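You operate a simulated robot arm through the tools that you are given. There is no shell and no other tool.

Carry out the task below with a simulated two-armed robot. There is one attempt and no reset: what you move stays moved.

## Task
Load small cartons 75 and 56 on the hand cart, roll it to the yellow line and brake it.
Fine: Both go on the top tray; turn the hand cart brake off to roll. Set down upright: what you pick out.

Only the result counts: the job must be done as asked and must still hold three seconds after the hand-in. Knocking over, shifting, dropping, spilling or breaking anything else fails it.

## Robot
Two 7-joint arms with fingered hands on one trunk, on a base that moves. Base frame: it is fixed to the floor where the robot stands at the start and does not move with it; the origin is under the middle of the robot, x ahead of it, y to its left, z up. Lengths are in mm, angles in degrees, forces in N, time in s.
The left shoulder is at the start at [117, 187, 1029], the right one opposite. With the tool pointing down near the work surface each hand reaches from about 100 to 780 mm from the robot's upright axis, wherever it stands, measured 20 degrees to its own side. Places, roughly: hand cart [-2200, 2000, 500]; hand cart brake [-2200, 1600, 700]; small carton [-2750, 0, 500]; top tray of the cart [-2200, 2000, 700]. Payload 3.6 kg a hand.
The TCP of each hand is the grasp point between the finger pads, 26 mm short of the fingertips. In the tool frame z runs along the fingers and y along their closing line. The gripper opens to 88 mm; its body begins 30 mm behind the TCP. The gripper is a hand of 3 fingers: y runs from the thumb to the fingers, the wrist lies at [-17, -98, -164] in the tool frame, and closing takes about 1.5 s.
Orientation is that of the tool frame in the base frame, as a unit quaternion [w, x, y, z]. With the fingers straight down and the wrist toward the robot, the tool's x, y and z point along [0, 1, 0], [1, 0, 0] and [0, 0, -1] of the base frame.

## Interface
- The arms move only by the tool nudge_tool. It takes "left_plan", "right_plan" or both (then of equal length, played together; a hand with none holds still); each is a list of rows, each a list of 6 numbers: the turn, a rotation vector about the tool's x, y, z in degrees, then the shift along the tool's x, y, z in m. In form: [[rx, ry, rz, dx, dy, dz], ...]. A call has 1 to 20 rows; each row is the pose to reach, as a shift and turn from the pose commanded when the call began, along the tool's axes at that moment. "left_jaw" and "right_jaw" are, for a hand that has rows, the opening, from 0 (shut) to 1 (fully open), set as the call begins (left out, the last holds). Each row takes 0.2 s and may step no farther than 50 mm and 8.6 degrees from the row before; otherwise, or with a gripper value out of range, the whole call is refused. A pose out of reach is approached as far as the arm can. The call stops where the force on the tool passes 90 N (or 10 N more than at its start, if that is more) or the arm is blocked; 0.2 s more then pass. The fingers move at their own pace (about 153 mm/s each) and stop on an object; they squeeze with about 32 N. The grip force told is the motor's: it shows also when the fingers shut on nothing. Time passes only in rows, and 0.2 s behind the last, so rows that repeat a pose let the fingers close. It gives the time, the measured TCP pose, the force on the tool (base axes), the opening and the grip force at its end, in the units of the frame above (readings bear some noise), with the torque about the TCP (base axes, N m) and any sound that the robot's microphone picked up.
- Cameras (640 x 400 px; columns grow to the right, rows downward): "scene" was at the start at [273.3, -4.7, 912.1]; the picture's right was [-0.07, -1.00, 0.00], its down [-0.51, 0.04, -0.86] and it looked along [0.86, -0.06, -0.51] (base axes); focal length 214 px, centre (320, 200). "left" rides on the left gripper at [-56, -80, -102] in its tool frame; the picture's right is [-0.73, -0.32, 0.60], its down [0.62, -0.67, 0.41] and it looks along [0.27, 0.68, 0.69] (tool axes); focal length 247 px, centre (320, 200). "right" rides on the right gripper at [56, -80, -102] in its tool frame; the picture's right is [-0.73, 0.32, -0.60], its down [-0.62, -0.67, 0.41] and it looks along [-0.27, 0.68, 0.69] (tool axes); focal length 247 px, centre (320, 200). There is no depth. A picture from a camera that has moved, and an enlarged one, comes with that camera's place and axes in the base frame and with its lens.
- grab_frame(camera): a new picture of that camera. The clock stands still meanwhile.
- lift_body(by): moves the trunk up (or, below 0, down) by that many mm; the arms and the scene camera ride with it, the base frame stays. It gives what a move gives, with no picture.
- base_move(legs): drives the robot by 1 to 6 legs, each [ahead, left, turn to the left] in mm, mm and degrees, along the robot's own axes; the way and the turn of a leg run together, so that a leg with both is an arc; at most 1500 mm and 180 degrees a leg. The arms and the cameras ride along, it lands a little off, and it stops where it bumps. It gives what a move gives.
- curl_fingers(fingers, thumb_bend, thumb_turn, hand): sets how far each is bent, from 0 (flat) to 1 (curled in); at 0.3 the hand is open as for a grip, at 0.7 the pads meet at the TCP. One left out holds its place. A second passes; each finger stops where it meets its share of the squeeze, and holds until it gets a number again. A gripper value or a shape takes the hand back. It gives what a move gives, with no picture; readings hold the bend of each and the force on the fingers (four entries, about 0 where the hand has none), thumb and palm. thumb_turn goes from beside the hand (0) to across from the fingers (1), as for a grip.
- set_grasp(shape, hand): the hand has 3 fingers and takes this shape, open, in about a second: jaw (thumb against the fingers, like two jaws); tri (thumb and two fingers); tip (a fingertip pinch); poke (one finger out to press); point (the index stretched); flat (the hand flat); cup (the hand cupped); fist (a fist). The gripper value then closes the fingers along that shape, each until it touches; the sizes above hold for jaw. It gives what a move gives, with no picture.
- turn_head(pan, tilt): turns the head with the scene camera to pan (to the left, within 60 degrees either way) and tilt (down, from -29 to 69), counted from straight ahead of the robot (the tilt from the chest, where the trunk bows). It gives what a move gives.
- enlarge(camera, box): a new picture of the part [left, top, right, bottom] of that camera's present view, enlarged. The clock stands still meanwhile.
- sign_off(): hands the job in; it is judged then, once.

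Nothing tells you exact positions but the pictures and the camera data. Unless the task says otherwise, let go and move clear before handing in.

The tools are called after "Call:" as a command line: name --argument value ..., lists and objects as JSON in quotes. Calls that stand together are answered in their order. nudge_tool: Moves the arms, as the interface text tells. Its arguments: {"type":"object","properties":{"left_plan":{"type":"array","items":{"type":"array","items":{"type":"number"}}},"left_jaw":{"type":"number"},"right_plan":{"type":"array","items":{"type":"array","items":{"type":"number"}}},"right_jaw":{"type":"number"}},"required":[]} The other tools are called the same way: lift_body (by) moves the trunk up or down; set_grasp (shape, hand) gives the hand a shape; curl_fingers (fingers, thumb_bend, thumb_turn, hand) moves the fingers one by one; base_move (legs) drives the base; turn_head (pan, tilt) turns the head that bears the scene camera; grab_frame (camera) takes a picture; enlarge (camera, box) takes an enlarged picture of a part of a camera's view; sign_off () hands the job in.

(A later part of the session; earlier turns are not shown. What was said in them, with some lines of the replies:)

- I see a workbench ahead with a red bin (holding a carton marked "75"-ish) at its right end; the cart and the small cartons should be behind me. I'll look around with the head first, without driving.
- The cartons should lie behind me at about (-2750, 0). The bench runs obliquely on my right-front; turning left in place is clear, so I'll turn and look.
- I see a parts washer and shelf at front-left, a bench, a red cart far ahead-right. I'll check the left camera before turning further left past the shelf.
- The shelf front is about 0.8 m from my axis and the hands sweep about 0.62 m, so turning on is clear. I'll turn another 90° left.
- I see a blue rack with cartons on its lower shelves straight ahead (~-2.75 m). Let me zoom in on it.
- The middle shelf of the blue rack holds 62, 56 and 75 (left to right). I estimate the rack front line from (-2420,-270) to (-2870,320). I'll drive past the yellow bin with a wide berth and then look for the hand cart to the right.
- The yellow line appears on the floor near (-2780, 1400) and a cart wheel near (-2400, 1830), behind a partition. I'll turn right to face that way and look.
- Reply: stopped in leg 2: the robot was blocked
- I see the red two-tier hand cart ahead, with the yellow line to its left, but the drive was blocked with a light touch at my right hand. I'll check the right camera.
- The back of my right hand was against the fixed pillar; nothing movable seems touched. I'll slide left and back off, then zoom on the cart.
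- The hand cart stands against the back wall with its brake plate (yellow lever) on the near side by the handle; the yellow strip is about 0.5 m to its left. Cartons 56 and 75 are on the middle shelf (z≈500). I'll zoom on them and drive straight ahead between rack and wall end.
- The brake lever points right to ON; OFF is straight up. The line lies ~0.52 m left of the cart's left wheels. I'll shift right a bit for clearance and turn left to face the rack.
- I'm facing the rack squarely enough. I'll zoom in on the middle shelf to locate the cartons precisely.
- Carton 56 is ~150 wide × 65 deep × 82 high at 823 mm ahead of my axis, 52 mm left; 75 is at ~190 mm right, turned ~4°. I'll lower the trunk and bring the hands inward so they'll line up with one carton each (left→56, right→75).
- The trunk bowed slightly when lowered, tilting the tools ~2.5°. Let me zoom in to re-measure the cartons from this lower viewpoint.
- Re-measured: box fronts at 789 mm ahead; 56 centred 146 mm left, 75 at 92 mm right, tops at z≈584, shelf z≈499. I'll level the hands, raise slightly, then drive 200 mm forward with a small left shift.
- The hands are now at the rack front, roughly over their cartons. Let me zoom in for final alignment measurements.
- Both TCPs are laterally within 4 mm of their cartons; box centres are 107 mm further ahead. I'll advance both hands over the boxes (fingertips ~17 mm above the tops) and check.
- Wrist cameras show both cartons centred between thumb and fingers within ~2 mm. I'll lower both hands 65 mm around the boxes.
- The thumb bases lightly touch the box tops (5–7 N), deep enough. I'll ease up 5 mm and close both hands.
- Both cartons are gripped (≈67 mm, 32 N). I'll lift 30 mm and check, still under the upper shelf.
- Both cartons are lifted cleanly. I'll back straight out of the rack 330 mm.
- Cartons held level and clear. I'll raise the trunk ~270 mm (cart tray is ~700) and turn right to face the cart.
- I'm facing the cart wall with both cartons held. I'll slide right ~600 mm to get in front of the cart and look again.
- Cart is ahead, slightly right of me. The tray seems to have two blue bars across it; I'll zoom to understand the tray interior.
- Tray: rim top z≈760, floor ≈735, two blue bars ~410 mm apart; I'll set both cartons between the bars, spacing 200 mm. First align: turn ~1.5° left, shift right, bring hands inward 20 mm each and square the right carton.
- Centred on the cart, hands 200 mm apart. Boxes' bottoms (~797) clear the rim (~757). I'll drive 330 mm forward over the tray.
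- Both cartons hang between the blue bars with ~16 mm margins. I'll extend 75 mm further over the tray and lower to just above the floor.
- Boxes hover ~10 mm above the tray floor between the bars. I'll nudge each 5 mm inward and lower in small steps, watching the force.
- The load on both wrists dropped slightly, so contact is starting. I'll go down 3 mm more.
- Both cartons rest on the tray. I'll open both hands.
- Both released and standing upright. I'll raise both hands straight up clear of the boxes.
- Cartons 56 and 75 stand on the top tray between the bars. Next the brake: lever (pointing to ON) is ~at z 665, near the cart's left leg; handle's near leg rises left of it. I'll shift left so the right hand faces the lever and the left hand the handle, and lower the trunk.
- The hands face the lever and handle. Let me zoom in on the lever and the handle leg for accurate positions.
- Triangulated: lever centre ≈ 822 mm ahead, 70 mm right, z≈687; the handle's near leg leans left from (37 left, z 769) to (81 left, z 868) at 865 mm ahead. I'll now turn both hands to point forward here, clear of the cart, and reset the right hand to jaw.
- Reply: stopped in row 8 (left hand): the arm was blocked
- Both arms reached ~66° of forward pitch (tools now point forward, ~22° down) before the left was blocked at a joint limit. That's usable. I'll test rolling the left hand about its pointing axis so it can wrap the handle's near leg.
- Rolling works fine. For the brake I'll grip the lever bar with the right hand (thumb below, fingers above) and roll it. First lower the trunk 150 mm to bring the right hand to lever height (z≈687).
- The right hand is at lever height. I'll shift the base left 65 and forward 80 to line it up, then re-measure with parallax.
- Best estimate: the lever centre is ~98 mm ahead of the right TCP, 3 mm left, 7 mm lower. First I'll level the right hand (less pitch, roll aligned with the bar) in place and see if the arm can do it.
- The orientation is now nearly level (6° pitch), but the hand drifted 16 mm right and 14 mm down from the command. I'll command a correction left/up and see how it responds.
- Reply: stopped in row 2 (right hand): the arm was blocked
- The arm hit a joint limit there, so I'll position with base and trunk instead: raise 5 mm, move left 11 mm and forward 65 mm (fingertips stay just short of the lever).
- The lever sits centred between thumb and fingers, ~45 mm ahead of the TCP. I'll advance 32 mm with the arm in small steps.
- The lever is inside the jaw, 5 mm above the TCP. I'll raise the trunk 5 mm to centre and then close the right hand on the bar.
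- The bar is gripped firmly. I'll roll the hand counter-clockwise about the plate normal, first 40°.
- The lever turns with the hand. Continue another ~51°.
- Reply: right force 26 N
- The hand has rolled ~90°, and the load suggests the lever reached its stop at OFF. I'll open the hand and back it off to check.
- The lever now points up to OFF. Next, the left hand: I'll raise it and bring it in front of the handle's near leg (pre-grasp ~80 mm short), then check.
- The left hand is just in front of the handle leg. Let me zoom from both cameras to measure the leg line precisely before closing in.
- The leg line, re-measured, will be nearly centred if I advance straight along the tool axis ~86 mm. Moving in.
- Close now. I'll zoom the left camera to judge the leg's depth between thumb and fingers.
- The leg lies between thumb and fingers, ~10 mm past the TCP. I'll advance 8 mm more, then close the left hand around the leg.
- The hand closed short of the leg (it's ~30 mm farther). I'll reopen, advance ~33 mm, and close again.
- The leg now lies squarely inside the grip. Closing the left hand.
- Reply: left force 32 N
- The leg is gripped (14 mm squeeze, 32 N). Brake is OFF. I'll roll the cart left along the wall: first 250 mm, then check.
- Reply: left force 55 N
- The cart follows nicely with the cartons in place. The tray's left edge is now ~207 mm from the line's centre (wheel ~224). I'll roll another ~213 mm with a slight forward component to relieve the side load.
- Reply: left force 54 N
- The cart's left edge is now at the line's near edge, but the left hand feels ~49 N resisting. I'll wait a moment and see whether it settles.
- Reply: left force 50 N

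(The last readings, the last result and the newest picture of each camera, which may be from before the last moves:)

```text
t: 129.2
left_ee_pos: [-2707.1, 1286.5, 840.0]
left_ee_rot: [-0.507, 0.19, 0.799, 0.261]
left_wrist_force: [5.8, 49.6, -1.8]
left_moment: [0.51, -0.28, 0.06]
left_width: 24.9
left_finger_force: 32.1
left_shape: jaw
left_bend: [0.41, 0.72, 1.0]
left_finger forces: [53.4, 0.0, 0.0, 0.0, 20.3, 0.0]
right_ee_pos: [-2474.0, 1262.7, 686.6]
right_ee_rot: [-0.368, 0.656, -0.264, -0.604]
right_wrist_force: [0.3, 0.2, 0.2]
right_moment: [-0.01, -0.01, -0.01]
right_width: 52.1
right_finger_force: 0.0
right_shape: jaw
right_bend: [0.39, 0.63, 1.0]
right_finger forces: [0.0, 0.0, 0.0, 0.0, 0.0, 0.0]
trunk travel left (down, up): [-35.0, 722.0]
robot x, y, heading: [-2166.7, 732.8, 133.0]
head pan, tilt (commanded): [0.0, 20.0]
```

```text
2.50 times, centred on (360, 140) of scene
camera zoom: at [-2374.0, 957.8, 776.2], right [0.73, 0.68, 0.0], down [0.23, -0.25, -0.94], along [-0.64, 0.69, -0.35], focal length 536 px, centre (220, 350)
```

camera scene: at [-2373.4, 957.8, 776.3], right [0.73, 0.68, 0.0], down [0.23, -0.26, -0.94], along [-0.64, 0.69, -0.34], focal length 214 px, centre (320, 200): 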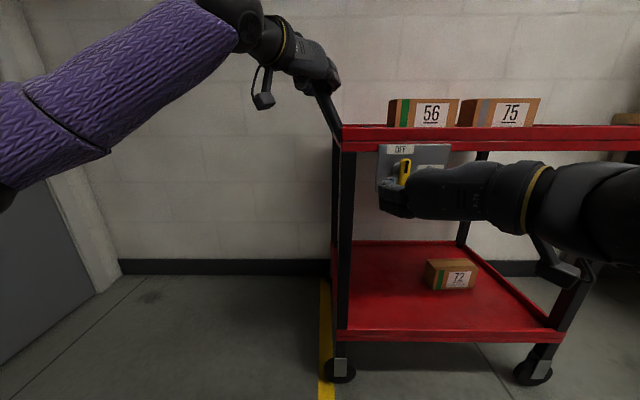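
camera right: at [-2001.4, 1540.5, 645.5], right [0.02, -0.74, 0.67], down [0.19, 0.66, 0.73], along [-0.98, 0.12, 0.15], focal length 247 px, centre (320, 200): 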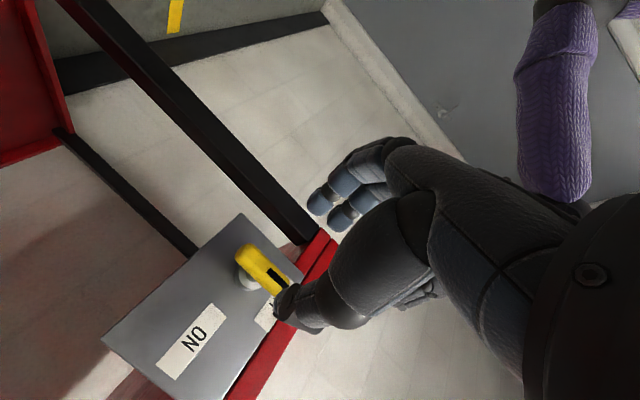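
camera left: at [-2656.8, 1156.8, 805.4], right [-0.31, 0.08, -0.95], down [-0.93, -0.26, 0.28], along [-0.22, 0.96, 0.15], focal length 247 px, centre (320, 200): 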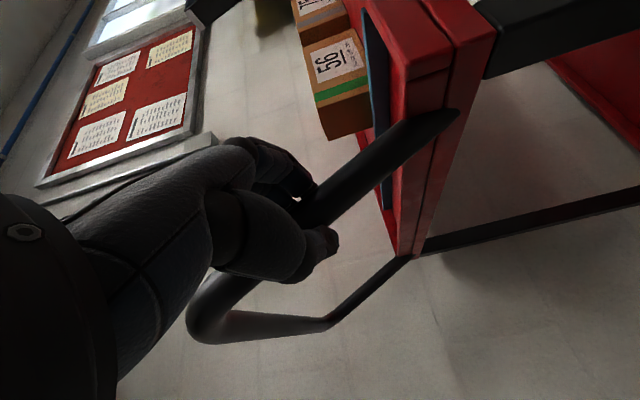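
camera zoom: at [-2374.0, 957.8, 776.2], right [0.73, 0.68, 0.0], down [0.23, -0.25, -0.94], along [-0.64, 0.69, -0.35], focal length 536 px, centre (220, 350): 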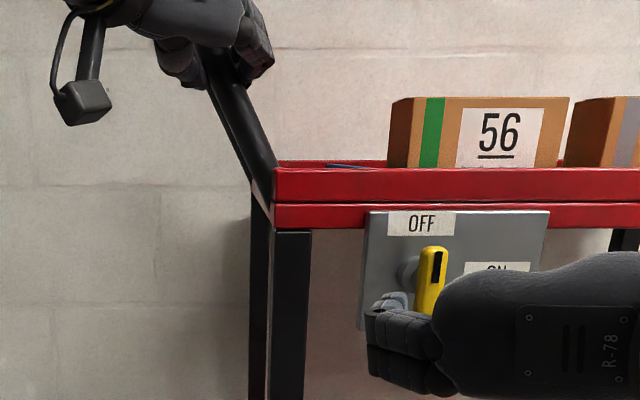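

The resistance persists, so either friction or a stop. I'll pull gently another 12 mm left with the arm to see whether the cart still moves.

Call:
nudge_tool --left_plan '[[0, 0, 0, 0, -0.006, 0], [0, 0, 0, 0, -0.012, 0], [0, 0, 0, 0, -0.012, 0], [0, 0, 0, 0, -0.012, 0]]'

Call:
enlarge --camera "scene" --box '[240, 240, 420, 400]'

Call:
grab_frame --camera "scene"

```text
t: 130.2
left_ee_pos: [-2710.7, 1279.8, 837.8]
left_ee_rot: [-0.506, 0.192, 0.798, 0.265]
left_wrist_force: [12.7, 68.2, 2.8]
left_moment: [0.61, -0.24, 0.48]
left_width: 36.3
left_finger_force: 31.8
left_shape: jaw
left_bend: [0.36, 0.75, 1.0]
left_finger forces: [71.6, 0.1, 0.0, 0.1, 12.2, 0.0]
right_ee_pos: [-2472.8, 1263.2, 686.0]
right_ee_rot: [-0.367, 0.656, -0.264, -0.604]
right_wrist_force: [-0.4, 0.7, -0.4]
right_moment: [0.0, -0.05, -0.02]
right_width: 52.3
right_finger_force: 0.0
right_shape: jaw
right_bend: [0.39, 0.63, 1.0]
right_finger forces: [0.1, 0.0, 0.0, 0.0, 0.1, 0.0]
trunk travel left (down, up): [-35.0, 722.0]
robot x, y, heading: [-2169.4, 728.0, 133.1]
head pan, tilt (commanded): [0.0, 20.0]
```

```text
2.50 times, centred on (330, 320) of scene
camera zoom: at [-2373.4, 958.8, 776.1], right [0.73, 0.68, -0.01], down [0.23, -0.26, -0.94], along [-0.64, 0.68, -0.35], focal length 536 px, centre (295, -100)
```

zoom: 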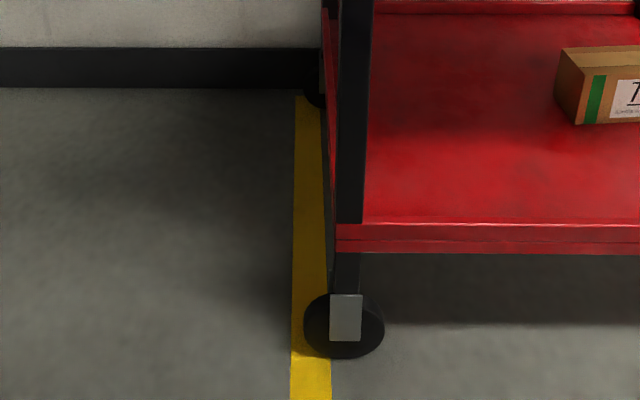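

```text
taken
camera scene: at [-2373.4, 958.8, 776.1], right [0.73, 0.68, -0.01], down [0.23, -0.26, -0.94], along [-0.64, 0.68, -0.35], focal length 214 px, centre (320, 200)
```

scene: 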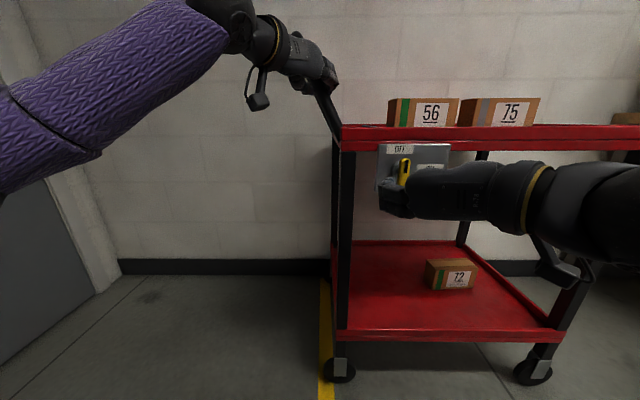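

The cart won't go further — it has reached its end stop with the tray edge right at the line and the wheel on it. That's the spot. I'll relax the left pull, then re-measure the lever for braking.

Call:
nudge_tool --left_plan '[[0, 0, 0, 0, 0.01, 0], [0, 0, 0, 0, 0.02, 0], [0, 0, 0, 0, 0.028, 0], [0, 0, 0, 0, 0.028, 0], [0, 0, 0, 0, 0.028, 0]]'

Call:
enlarge --camera "scene" --box '[320, 110, 460, 220]'

Call:
grab_frame --camera "right"

Call:
enlarge --camera "scene" --box '[240, 240, 420, 400]'

```text
t: 131.4
left_ee_pos: [-2703.5, 1292.9, 841.2]
left_ee_rot: [-0.506, 0.187, 0.802, 0.257]
left_wrist_force: [-1.4, -1.9, -15.2]
left_moment: [-0.08, -0.14, 0.13]
left_width: 15.4
left_finger_force: 31.9
left_shape: jaw
left_bend: [0.49, 0.72, 1.0]
left_finger forces: [28.0, 0.0, 0.0, 0.0, 30.9, 0.1]
right_ee_pos: [-2474.7, 1260.2, 687.4]
right_ee_rot: [-0.369, 0.656, -0.262, -0.604]
right_wrist_force: [-0.7, 0.4, 0.0]
right_moment: [-0.03, 0.02, 0.01]
right_width: 52.5
right_finger_force: 0.0
right_shape: jaw
right_bend: [0.39, 0.63, 1.0]
right_finger forces: [0.0, 0.1, 0.2, 0.1, 0.0, 0.0]
trunk travel left (down, up): [-35.0, 722.0]
robot x, y, heading: [-2168.4, 732.6, 133.2]
head pan, tilt (commanded): [0.0, 20.0]
```

```text
3.64 times, centred on (390, 165) of scene
camera zoom: at [-2375.4, 954.9, 776.6], right [0.73, 0.68, 0.0], down [0.23, -0.25, -0.94], along [-0.64, 0.69, -0.34], focal length 780 px, centre (66, 327)
```

zoom: 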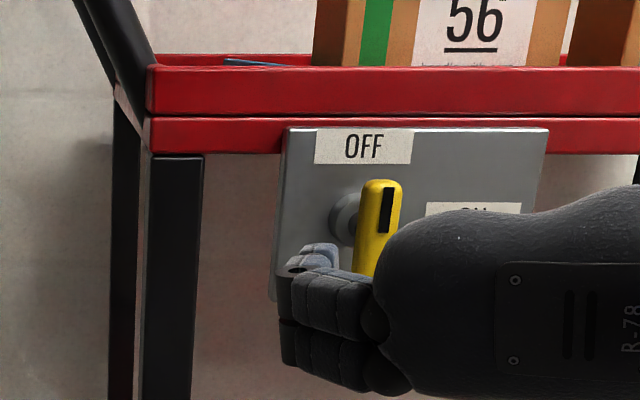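

```text
taken
camera right: at [-2344.0, 1230.7, 644.7], right [0.01, -0.74, 0.67], down [0.2, 0.66, 0.73], along [-0.98, 0.12, 0.15], focal length 247 px, centre (320, 200)
```

right: 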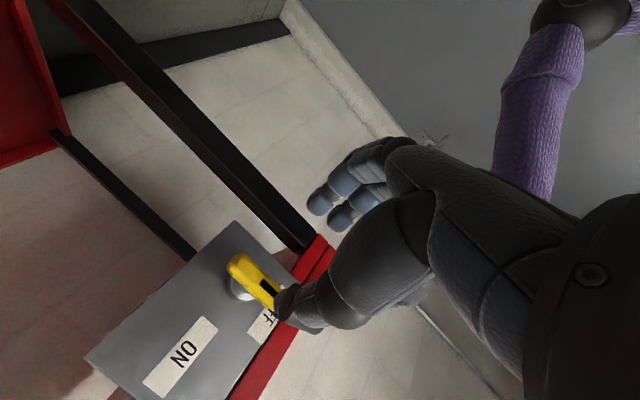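

```text
2.50 times, centred on (330, 320) of scene
camera zoom: at [-2375.4, 954.9, 776.6], right [0.73, 0.68, 0.0], down [0.23, -0.25, -0.94], along [-0.64, 0.69, -0.34], focal length 536 px, centre (295, -100)
```

zoom: 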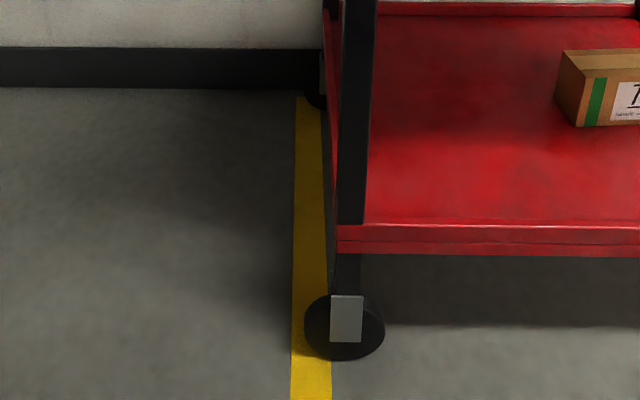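

The cart stays put at the line with the pull relaxed. Now the right hand: approach the vertical lever again (86 mm forward, ~7 mm right of last time), jaws open around it.

Call:
nudge_tool --right_plan '[[0, 0, 0, -0.001, -0.004, 0.02], [0, 0, 0, -0.002, -0.007, 0.04], [0, 0, 0, -0.003, -0.007, 0.06], [0, 0, 0, -0.003, -0.007, 0.072], [0, 0, 0, -0.003, -0.007, 0.072]]'

Call:
enlarge --camera "scene" --box '[320, 110, 460, 220]'

Call:
grab_frame --camera "right"

```text
t: 132.7
left_ee_pos: [-2702.4, 1293.9, 842.2]
left_ee_rot: [-0.507, 0.187, 0.801, 0.259]
left_wrist_force: [-5.7, 0.7, -16.6]
left_moment: [-0.08, 0.0, 0.23]
left_width: 15.1
left_finger_force: 31.4
left_shape: jaw
left_bend: [0.5, 0.72, 1.0]
left_finger forces: [29.1, 0.0, 0.0, 0.0, 31.7, 0.0]
right_ee_pos: [-2513.4, 1321.5, 690.6]
right_ee_rot: [-0.369, 0.656, -0.262, -0.604]
right_wrist_force: [-0.6, 0.5, -0.1]
right_moment: [-0.02, -0.01, 0.0]
right_width: 52.4
right_finger_force: 0.1
right_shape: jaw
right_bend: [0.39, 0.63, 1.0]
right_finger forces: [0.0, 0.0, 0.0, 0.0, 0.1, 0.1]
trunk travel left (down, up): [-35.0, 722.0]
robot x, y, heading: [-2165.9, 729.7, 132.9]
head pan, tilt (commanded): [0.0, 20.0]
```

```text
3.64 times, centred on (390, 165) of scene
camera zoom: at [-2375.6, 955.4, 776.4], right [0.73, 0.68, 0.0], down [0.24, -0.25, -0.94], along [-0.64, 0.69, -0.34], focal length 780 px, centre (66, 327)
```

zoom: 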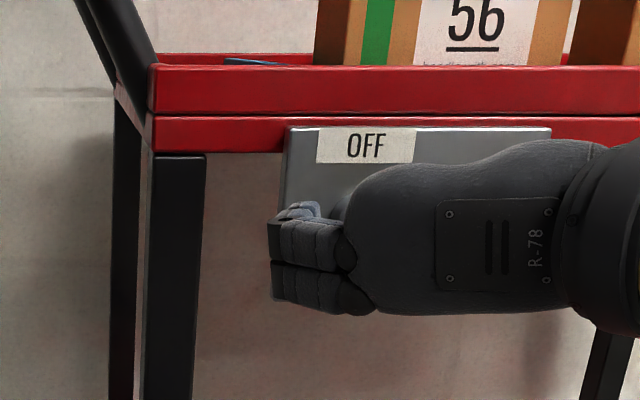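

```text
taken
camera right: at [-2382.2, 1292.5, 648.0], right [0.01, -0.74, 0.67], down [0.2, 0.66, 0.73], along [-0.98, 0.12, 0.15], focal length 247 px, centre (320, 200)
```

right: 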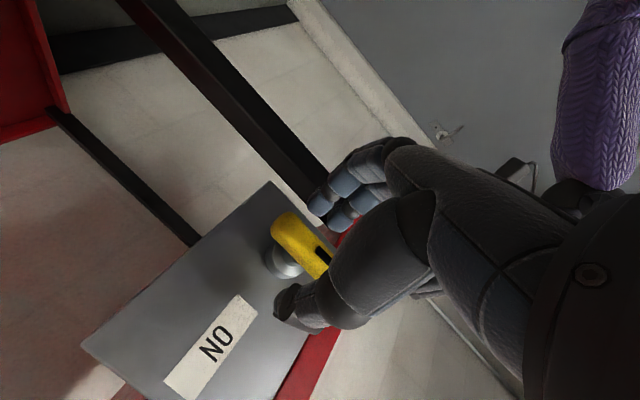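

The lever is well between thumb and fingers. Advance the last 13 mm and close.

Call:
nudge_tool --right_plan '[[0, 0, 0, 0, 0, 0.007], [0, 0, 0, 0, 0, 0.013], [0, 0, 0, 0, 0, 0.013]]'

Call:
nudge_tool --right_plan '[[0, 0, 0, 0, 0, 0], [0, 0, 0, 0, 0, 0], [0, 0, 0, 0, 0, 0], [0, 0, 0, 0, 0, 0], [0, 0, 0, 0, 0, 0], [0, 0, 0, 0, 0, 0]]' --right_jaw 0

Call:
grab_frame --camera "right"

Call:
enlarge --camera "scene" --box '[320, 110, 460, 220]'

```text
t: 133.4
left_ee_pos: [-2701.7, 1293.9, 842.4]
left_ee_rot: [-0.507, 0.187, 0.801, 0.258]
left_wrist_force: [-7.1, 1.5, -17.7]
left_moment: [-0.1, -0.04, 0.24]
left_width: 15.3
left_finger_force: 32.4
left_shape: jaw
left_bend: [0.5, 0.72, 1.0]
left_finger forces: [29.4, 0.1, 0.1, 0.1, 31.8, 0.1]
right_ee_pos: [-2521.3, 1331.6, 690.0]
right_ee_rot: [-0.368, 0.656, -0.263, -0.604]
right_wrist_force: [0.8, -0.1, -0.5]
right_moment: [0.04, -0.03, -0.03]
right_width: 52.3
right_finger_force: 0.1
right_shape: jaw
right_bend: [0.39, 0.63, 1.0]
right_finger forces: [0.0, 0.0, 0.0, 0.1, 0.0, 0.1]
trunk travel left (down, up): [-35.0, 722.0]
robot x, y, heading: [-2169.8, 731.6, 133.2]
head pan, tilt (commanded): [0.0, 20.0]
```

```text
t: 134.8
left_ee_pos: [-2701.6, 1294.4, 841.5]
left_ee_rot: [-0.506, 0.188, 0.801, 0.259]
left_wrist_force: [-2.4, 12.8, -16.6]
left_moment: [0.01, -0.12, 0.2]
left_width: 15.1
left_finger_force: 32.0
left_shape: jaw
left_bend: [0.5, 0.72, 1.0]
left_finger forces: [34.5, 0.1, 0.0, 0.1, 27.6, 0.1]
right_ee_pos: [-2521.1, 1331.0, 691.1]
right_ee_rot: [-0.366, 0.657, -0.262, -0.605]
right_wrist_force: [-2.7, -11.8, -4.1]
right_moment: [-0.37, -0.02, 0.9]
right_width: 7.7
right_finger_force: 31.9
right_shape: jaw
right_bend: [0.66, 0.72, 1.0]
right_finger forces: [40.6, 0.2, 0.0, 0.1, 30.0, 0.0]
trunk travel left (down, up): [-35.0, 722.0]
robot x, y, heading: [-2169.0, 726.5, 132.8]
head pan, tilt (commanded): [0.0, 20.0]
```

```text
taken
camera right: at [-2390.2, 1302.5, 647.4], right [0.01, -0.74, 0.67], down [0.19, 0.66, 0.72], along [-0.98, 0.12, 0.15], focal length 247 px, centre (320, 200)
```

right: 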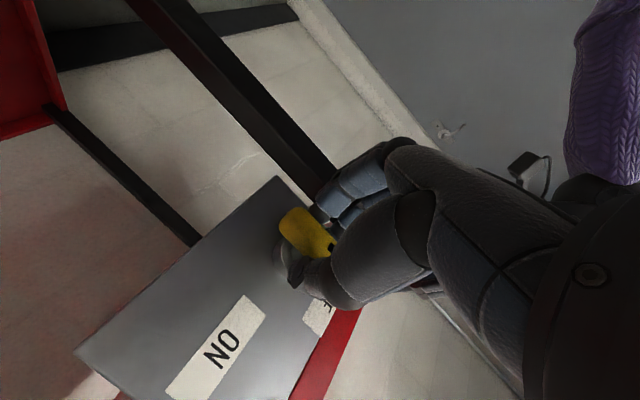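

```text
3.64 times, centred on (390, 165) of scene
camera zoom: at [-2375.6, 955.7, 776.3], right [0.73, 0.68, 0.0], down [0.24, -0.25, -0.94], along [-0.64, 0.69, -0.34], focal length 780 px, centre (66, 327)
```

zoom: 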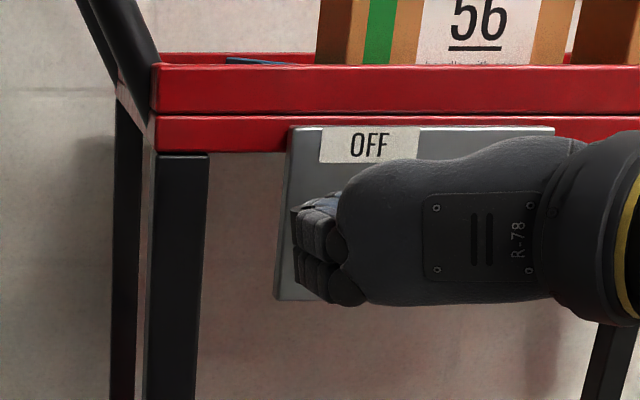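

Lever gripped again. Now roll the hand clockwise back toward ON: first 48°.

Call:
nudge_tool --right_plan '[[-0.1, 0.8, 8.0, 0, 0, 0], [-0.2, 1.6, 15.9, 0, 0, 0], [-0.3, 2.4, 23.9, 0, 0, 0], [-0.4, 3.2, 31.8, 0, 0, 0], [-0.5, 4.0, 39.8, 0, 0, 0], [-0.6, 4.8, 47.8, 0, 0, 0]]'

Call:
grab_frame --camera "right"

Call:
enlarge --camera "scene" --box '[320, 110, 460, 220]'

```text
t: 136.2
left_ee_pos: [-2701.9, 1294.7, 841.6]
left_ee_rot: [-0.507, 0.188, 0.801, 0.258]
left_wrist_force: [-1.3, 10.9, -15.9]
left_moment: [-0.02, -0.09, 0.16]
left_width: 15.0
left_finger_force: 32.1
left_shape: jaw
left_bend: [0.5, 0.72, 1.0]
left_finger forces: [32.8, 0.0, 0.1, 0.0, 27.1, 0.0]
right_ee_pos: [-2520.6, 1332.3, 691.1]
right_ee_rot: [0.077, -0.519, 0.518, 0.675]
right_wrist_force: [-0.4, -8.8, -7.7]
right_moment: [0.08, 0.04, 0.74]
right_width: 8.1
right_finger_force: 32.2
right_shape: jaw
right_bend: [0.66, 0.72, 1.0]
right_finger forces: [34.5, 9.6, 0.1, 0.0, 34.3, 0.0]
trunk travel left (down, up): [-35.0, 722.0]
robot x, y, heading: [-2168.0, 731.7, 133.0]
head pan, tilt (commanded): [0.0, 20.0]
```

```text
taken
camera right: at [-2431.7, 1264.6, 604.8], right [0.5, -0.29, 0.82], down [0.45, 0.89, 0.04], along [-0.74, 0.35, 0.57], focal length 247 px, centre (320, 200)
```

right: 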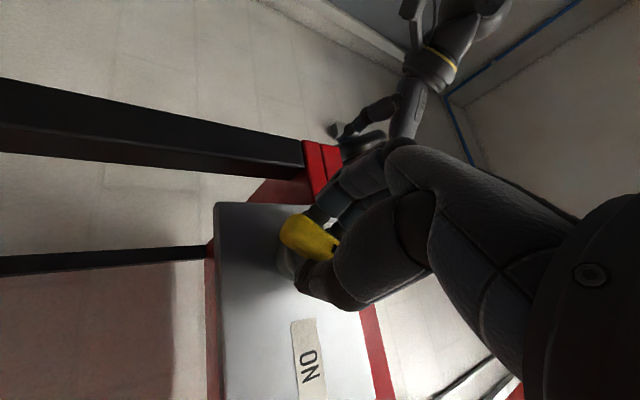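

```text
3.64 times, centred on (390, 165) of scene
camera zoom: at [-2375.5, 955.9, 776.3], right [0.73, 0.68, 0.0], down [0.24, -0.25, -0.94], along [-0.64, 0.69, -0.34], focal length 780 px, centre (66, 327)
```

zoom: 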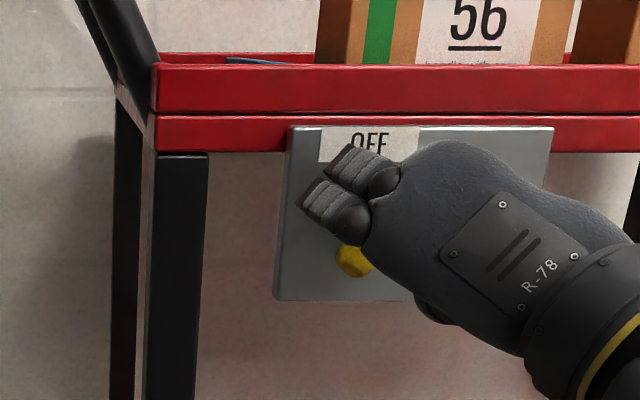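

Turning well. Continue the remaining ~48° to ON.

Call:
nudge_tool --right_plan '[[-0.1, 0.8, 8.0, 0, 0, 0], [-0.2, 1.6, 15.9, 0, 0, 0], [-0.3, 2.4, 23.9, 0, 0, 0], [-0.4, 3.2, 31.8, 0, 0, 0], [-0.5, 4.0, 39.8, 0, 0, 0], [-0.6, 4.7, 46.5, 0, 0, 0]]'

Call:
grab_frame --camera "right"

Call:
enlarge --camera "scene" --box '[320, 110, 460, 220]'

```text
t: 137.7
left_ee_pos: [-2701.9, 1294.0, 842.7]
left_ee_rot: [-0.508, 0.187, 0.8, 0.259]
left_wrist_force: [-6.0, 2.9, -17.8]
left_moment: [-0.07, -0.03, 0.2]
left_width: 14.8
left_finger_force: 32.7
left_shape: jaw
left_bend: [0.5, 0.72, 1.0]
left_finger forces: [28.4, 0.1, 0.0, 0.0, 30.6, 0.0]
right_ee_pos: [-2518.6, 1332.7, 692.3]
right_ee_rot: [-0.218, -0.297, 0.68, 0.634]
right_wrist_force: [7.1, 5.9, 2.2]
right_moment: [0.51, 0.41, -0.03]
right_width: 8.0
right_finger_force: 32.3
right_shape: jaw
right_bend: [0.66, 0.72, 1.0]
right_finger forces: [15.8, 26.4, 0.0, 0.1, 33.9, 0.1]
trunk travel left (down, up): [-35.0, 722.0]
robot x, y, heading: [-2170.2, 730.3, 133.0]
head pan, tilt (commanded): [0.0, 20.0]
```

```text
taken
camera right: at [-2482.1, 1218.9, 618.0], right [0.9, 0.07, 0.44], down [0.26, 0.71, -0.65], along [-0.36, 0.7, 0.62], focal length 247 px, centre (320, 200)
```

right: 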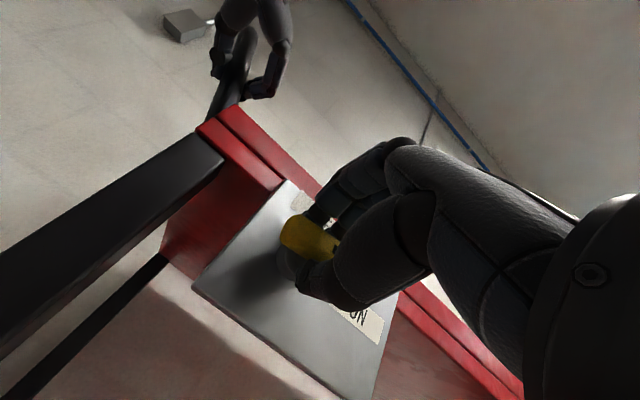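

```text
3.64 times, centred on (390, 165) of scene
camera zoom: at [-2375.1, 955.7, 776.6], right [0.73, 0.68, 0.0], down [0.23, -0.25, -0.94], along [-0.64, 0.69, -0.34], focal length 780 px, centre (66, 327)
```

zoom: 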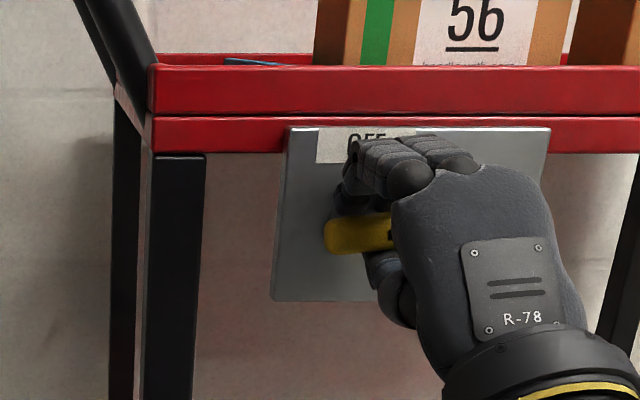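

The lever is back to horizontal. I'll press ~5° more to make sure it's seated at ON, then open and back off to verify.

Call:
nudge_tool --right_plan '[[0, 0.3, 3.0, 0, 0, 0], [-0.1, 0.5, 5.0, 0, 0, 0], [-0.1, 0.5, 5.0, 0, 0, 0]]'

Call:
nudge_tool --right_plan '[[0, 0, 0, 0, 0, 0], [0, 0, 0, 0, 0, 0], [0, 0, 0, 0, 0, 0], [0, 0, 0, 0, 0, 0], [0, 0, 0, 0, 0, -0.015], [0, 0, 0, 0, 0, -0.035], [0, 0, 0, 0, 0, -0.06], [0, 0, 0, 0, 0, -0.085]]' --right_jaw 0.6

Call:
enlarge --camera "scene" --box '[320, 110, 460, 220]'

Call:
grab_frame --camera "right"

```text
t: 138.4
left_ee_pos: [-2702.1, 1294.3, 842.5]
left_ee_rot: [-0.507, 0.189, 0.801, 0.257]
left_wrist_force: [-8.6, 1.1, -17.0]
left_moment: [-0.06, -0.04, 0.23]
left_width: 14.8
left_finger_force: 32.1
left_shape: jaw
left_bend: [0.5, 0.72, 1.0]
left_finger forces: [28.4, 0.0, 0.0, 0.1, 32.5, 0.0]
right_ee_pos: [-2519.2, 1334.5, 691.2]
right_ee_rot: [-0.25, -0.272, 0.691, 0.622]
right_wrist_force: [11.5, 12.4, 4.4]
right_moment: [0.54, 0.48, -0.3]
right_width: 8.0
right_finger_force: 32.1
right_shape: jaw
right_bend: [0.66, 0.72, 1.0]
right_finger forces: [8.9, 34.9, 0.1, 0.0, 33.2, 0.1]
trunk travel left (down, up): [-35.0, 722.0]
robot x, y, heading: [-2171.8, 727.1, 133.0]
head pan, tilt (commanded): [0.0, 20.0]
```

```text
t: 140.2
left_ee_pos: [-2701.5, 1295.0, 843.6]
left_ee_rot: [-0.506, 0.188, 0.801, 0.259]
left_wrist_force: [-6.1, 7.3, -12.8]
left_moment: [0.03, -0.03, 0.23]
left_width: 14.8
left_finger_force: 31.9
left_shape: jaw
left_bend: [0.5, 0.72, 1.0]
left_finger forces: [31.9, 0.0, 0.0, 0.1, 30.1, 0.0]
right_ee_pos: [-2463.4, 1282.1, 712.2]
right_ee_rot: [-0.241, -0.279, 0.676, 0.639]
right_wrist_force: [-0.1, -0.1, -1.0]
right_moment: [-0.02, 0.01, -0.04]
right_width: 52.5
right_finger_force: 0.0
right_shape: jaw
right_bend: [0.39, 0.63, 1.0]
right_finger forces: [0.0, 0.0, 0.0, 0.0, 0.0, 0.0]
trunk travel left (down, up): [-35.0, 722.0]
robot x, y, heading: [-2170.0, 728.5, 133.1]
head pan, tilt (commanded): [0.0, 20.0]
```

```text
3.64 times, centred on (390, 165) of scene
camera zoom: at [-2375.6, 955.6, 776.4], right [0.73, 0.68, 0.0], down [0.24, -0.25, -0.94], along [-0.64, 0.69, -0.34], focal length 780 px, centre (66, 327)
```

zoom: 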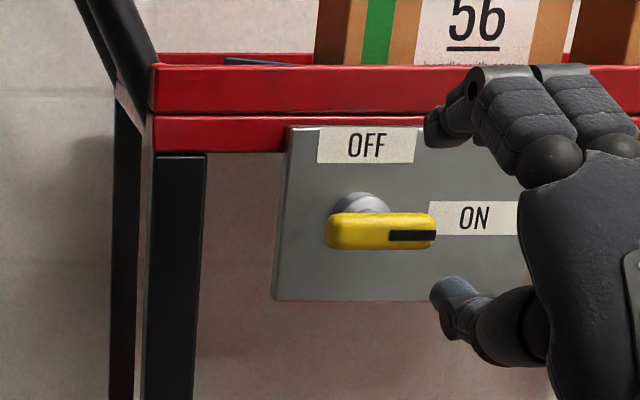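

```text
taken
camera right: at [-2429.4, 1165.3, 636.5], right [0.92, 0.08, 0.38], down [0.22, 0.71, -0.67], along [-0.32, 0.7, 0.64], focal length 247 px, centre (320, 200)
```

right: 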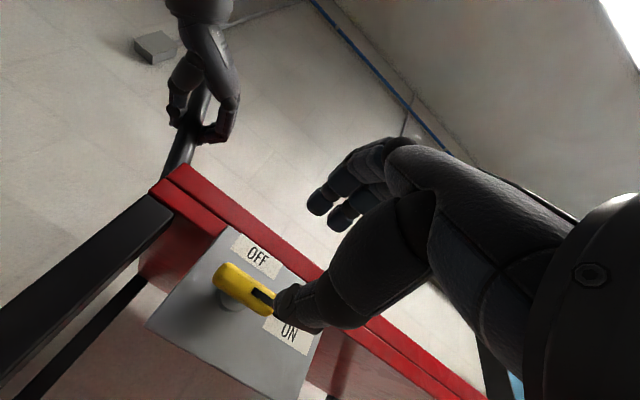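

The lever is back at ON. Check the line position and the tray before letting go of the handle.

Call:
enlarge --camera "scene" --box '[240, 240, 420, 400]'

Call:
grab_frame --camera "left"

```text
2.50 times, centred on (330, 320) of scene
camera zoom: at [-2375.6, 955.6, 776.4], right [0.73, 0.68, 0.0], down [0.24, -0.25, -0.94], along [-0.64, 0.69, -0.34], focal length 536 px, centre (295, -100)
```

zoom: 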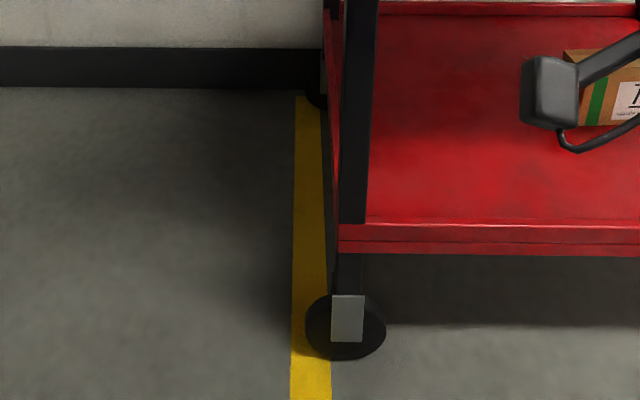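

```text
taken
camera left: at [-2650.0, 1167.1, 809.4], right [-0.3, 0.08, -0.95], down [-0.93, -0.26, 0.27], along [-0.22, 0.96, 0.15], focal length 247 px, centre (320, 200)
```

left: 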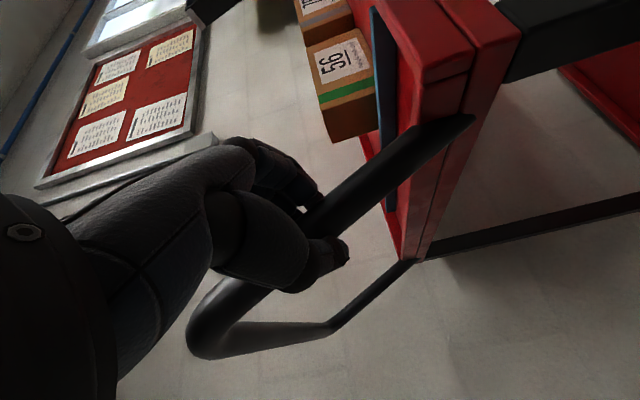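

Cart still at the line. Now I'll open the left hand and pull it straight back off the handle leg.

Call:
nudge_tool --left_plan '[[0, 0, 0, 0, 0, 0], [0, 0, 0, 0, 0, 0], [0, 0, 0, 0, 0, 0], [0, 0, 0, 0, 0, 0], [0, 0, 0, 0, 0, 0], [0, 0, 0, 0, 0, -0.02], [0, 0, 0, 0, 0, -0.05], [0, 0, 0, 0, 0, -0.08], [0, 0, 0, 0, 0, -0.11]]' --left_jaw 1

Call:
grab_frame --camera "left"

Call:
grab_frame --camera "scene"

```text
t: 142.2
left_ee_pos: [-2622.6, 1225.3, 881.2]
left_ee_rot: [-0.508, 0.188, 0.799, 0.26]
left_wrist_force: [0.1, 0.5, 0.4]
left_moment: [0.01, 0.02, 0.02]
left_width: 87.4
left_finger_force: 0.0
left_shape: jaw
left_bend: [0.3, 0.3, 0.98]
left_finger forces: [0.1, 0.0, 0.0, 0.0, 0.0, 0.1]
right_ee_pos: [-2460.7, 1275.7, 706.8]
right_ee_rot: [-0.24, -0.283, 0.678, 0.635]
right_wrist_force: [0.1, -1.0, 0.1]
right_moment: [-0.02, 0.0, 0.01]
right_width: 52.3
right_finger_force: 0.0
right_shape: jaw
right_bend: [0.39, 0.63, 1.0]
right_finger forces: [0.1, 0.1, 0.1, 0.0, 0.1, 0.1]
trunk travel left (down, up): [-35.0, 722.0]
robot x, y, heading: [-2174.1, 727.1, 133.0]
head pan, tilt (commanded): [0.0, 20.0]
```

```text
taken
camera left: at [-2569.9, 1098.1, 847.6], right [-0.3, 0.08, -0.95], down [-0.93, -0.26, 0.27], along [-0.22, 0.96, 0.16], focal length 247 px, centre (320, 200)
```

left: 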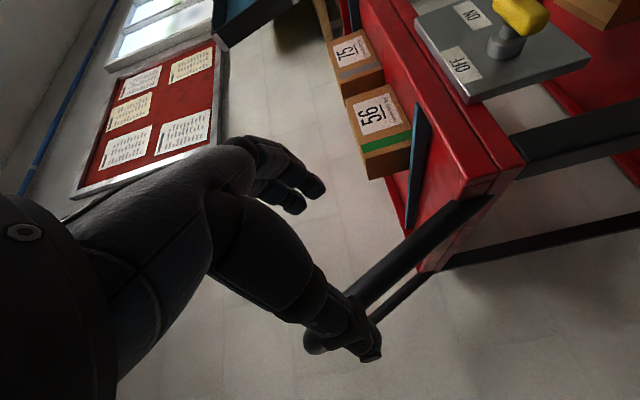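

```text
taken
camera scene: at [-2374.4, 954.4, 777.2], right [0.73, 0.68, 0.0], down [0.23, -0.25, -0.94], along [-0.64, 0.69, -0.34], focal length 214 px, centre (320, 200)
```

scene: 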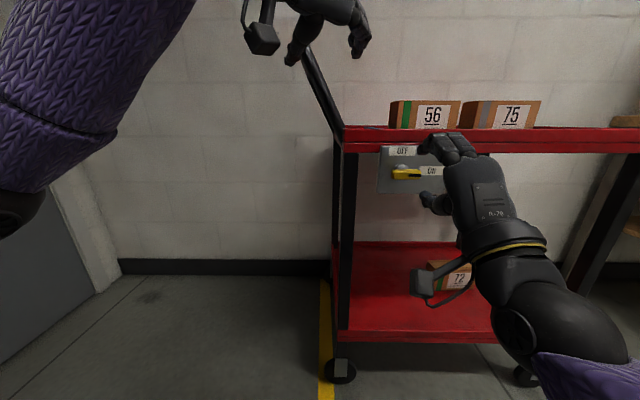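

Both hands are free. I'll back off 220 mm and inspect the whole scene.

Call:
base_move --legs '[[-220, 0, 0]]'

Call:
turn_head --pan -15 --tilt 20

Call:
grab_frame --camera "scene"

Call:
enlarge --camera "scene" --box '[200, 90, 400, 215]'

Call:
enlarge --camera "scene" --box '[160, 220, 360, 380]'

```text
t: 143.9
left_ee_pos: [-2476.5, 1066.3, 880.3]
left_ee_rot: [-0.508, 0.186, 0.8, 0.26]
left_wrist_force: [-0.5, 0.4, -0.7]
left_moment: [0.0, -0.01, -0.05]
left_width: 87.7
left_finger_force: 0.1
left_shape: jaw
left_bend: [0.3, 0.3, 0.98]
left_finger forces: [0.0, 0.1, 0.1, 0.0, 0.1, 0.0]
right_ee_pos: [-2315.8, 1116.9, 705.1]
right_ee_rot: [-0.242, -0.287, 0.678, 0.632]
right_wrist_force: [0.2, -0.3, 0.0]
right_moment: [-0.01, -0.01, 0.01]
right_width: 52.4
right_finger_force: 0.1
right_shape: jaw
right_bend: [0.39, 0.63, 1.0]
right_finger forces: [0.0, 0.0, 0.1, 0.0, 0.1, 0.0]
trunk travel left (down, up): [-35.0, 722.0]
robot x, y, heading: [-2022.4, 575.5, 133.4]
head pan, tilt (commanded): [0.0, 20.0]
```

```text
t: 144.7
left_ee_pos: [-2476.1, 1067.4, 881.4]
left_ee_rot: [-0.508, 0.186, 0.8, 0.259]
left_wrist_force: [0.1, 0.3, -0.8]
left_moment: [0.01, -0.03, 0.05]
left_width: 87.5
left_finger_force: 0.0
left_shape: jaw
left_bend: [0.3, 0.3, 0.98]
left_finger forces: [0.0, 0.0, 0.1, 0.0, 0.1, 0.0]
right_ee_pos: [-2315.1, 1117.8, 704.6]
right_ee_rot: [-0.24, -0.288, 0.678, 0.633]
right_wrist_force: [0.4, 0.2, 0.7]
right_moment: [0.04, -0.01, 0.0]
right_width: 52.2
right_finger_force: 0.1
right_shape: jaw
right_bend: [0.39, 0.63, 1.0]
right_finger forces: [0.0, 0.1, 0.1, 0.0, 0.1, 0.0]
trunk travel left (down, up): [-35.0, 722.0]
robot x, y, heading: [-2020.2, 576.5, 133.2]
head pan, tilt (commanded): [-15.0, 20.0]
```

```text
taken
camera scene: at [-2207.9, 810.3, 777.2], right [0.88, 0.47, 0.0], down [0.16, -0.3, -0.94], along [-0.45, 0.83, -0.34], focal length 214 px, centre (320, 200)
```

scene: 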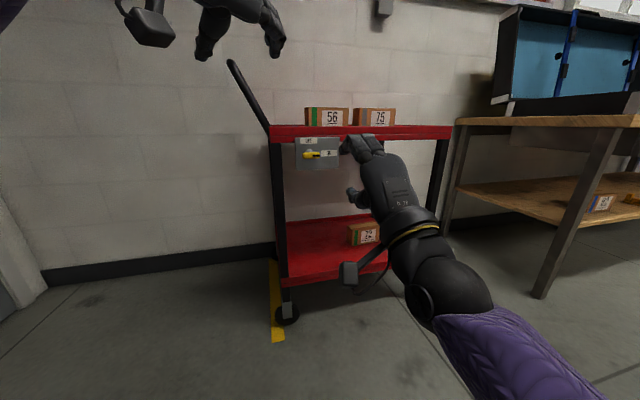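

```text
3.20 times, centred on (300, 152) of scene
camera zoom: at [-2207.9, 810.3, 777.2], right [0.88, 0.47, 0.0], down [0.16, -0.3, -0.94], along [-0.45, 0.83, -0.34], focal length 686 px, centre (384, 352)
```

zoom: 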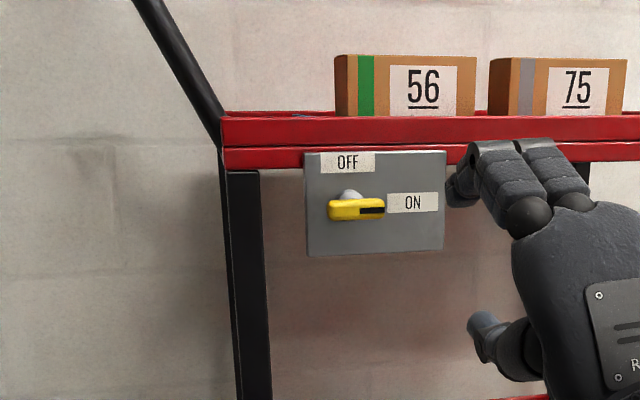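

```text
2.50 times, centred on (260, 300) of scene
camera zoom: at [-2207.9, 810.3, 777.2], right [0.88, 0.47, 0.0], down [0.16, -0.3, -0.94], along [-0.45, 0.83, -0.34], focal length 536 px, centre (470, -50)
```

zoom: 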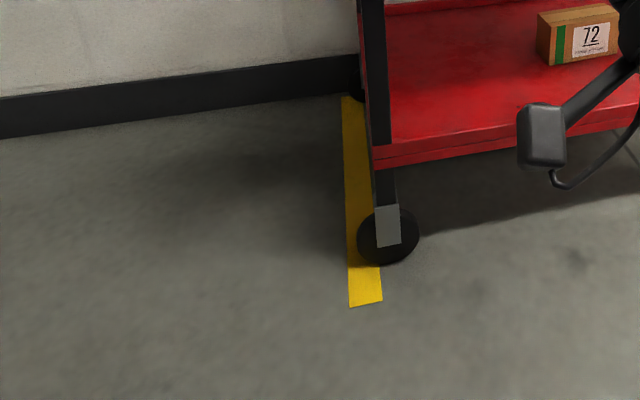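

Cartons 56 and 75 stand upright on the top tray. The cart's left end is at the yellow line, the lever points to ON, and both hands are clear. Handing in.

Call:
sign_off

```text
The job is handed in.
```

I loaded cartons 56 and 75 on the top tray of the hand cart, rolled the cart to the yellow line and braked it. I then handed the job in; no verdict came back.

- **Cartons:** both stand upright on the top tray, side by side between the two blue bars.
- **Cart position:** I took "to the yellow line" to mean the cart's leading end. The tray's left edge is at the near edge of the line, and the front-left wheel sits partly on it. The cart stopped there and would not move further when I pulled about 12 mm more.
- **Brake:** I turned the lever to OFF to roll, then back to ON. The last pictures show it pointing at ON.
- **Contact on the way:** early on, the back of my right hand lightly touched the fixed end of the wall near the oil drum. I backed off, and nothing appeared to move.

Carton 72 was already on the cart's lower tray and rode along with it. Both hands are empty and clear of the cart.
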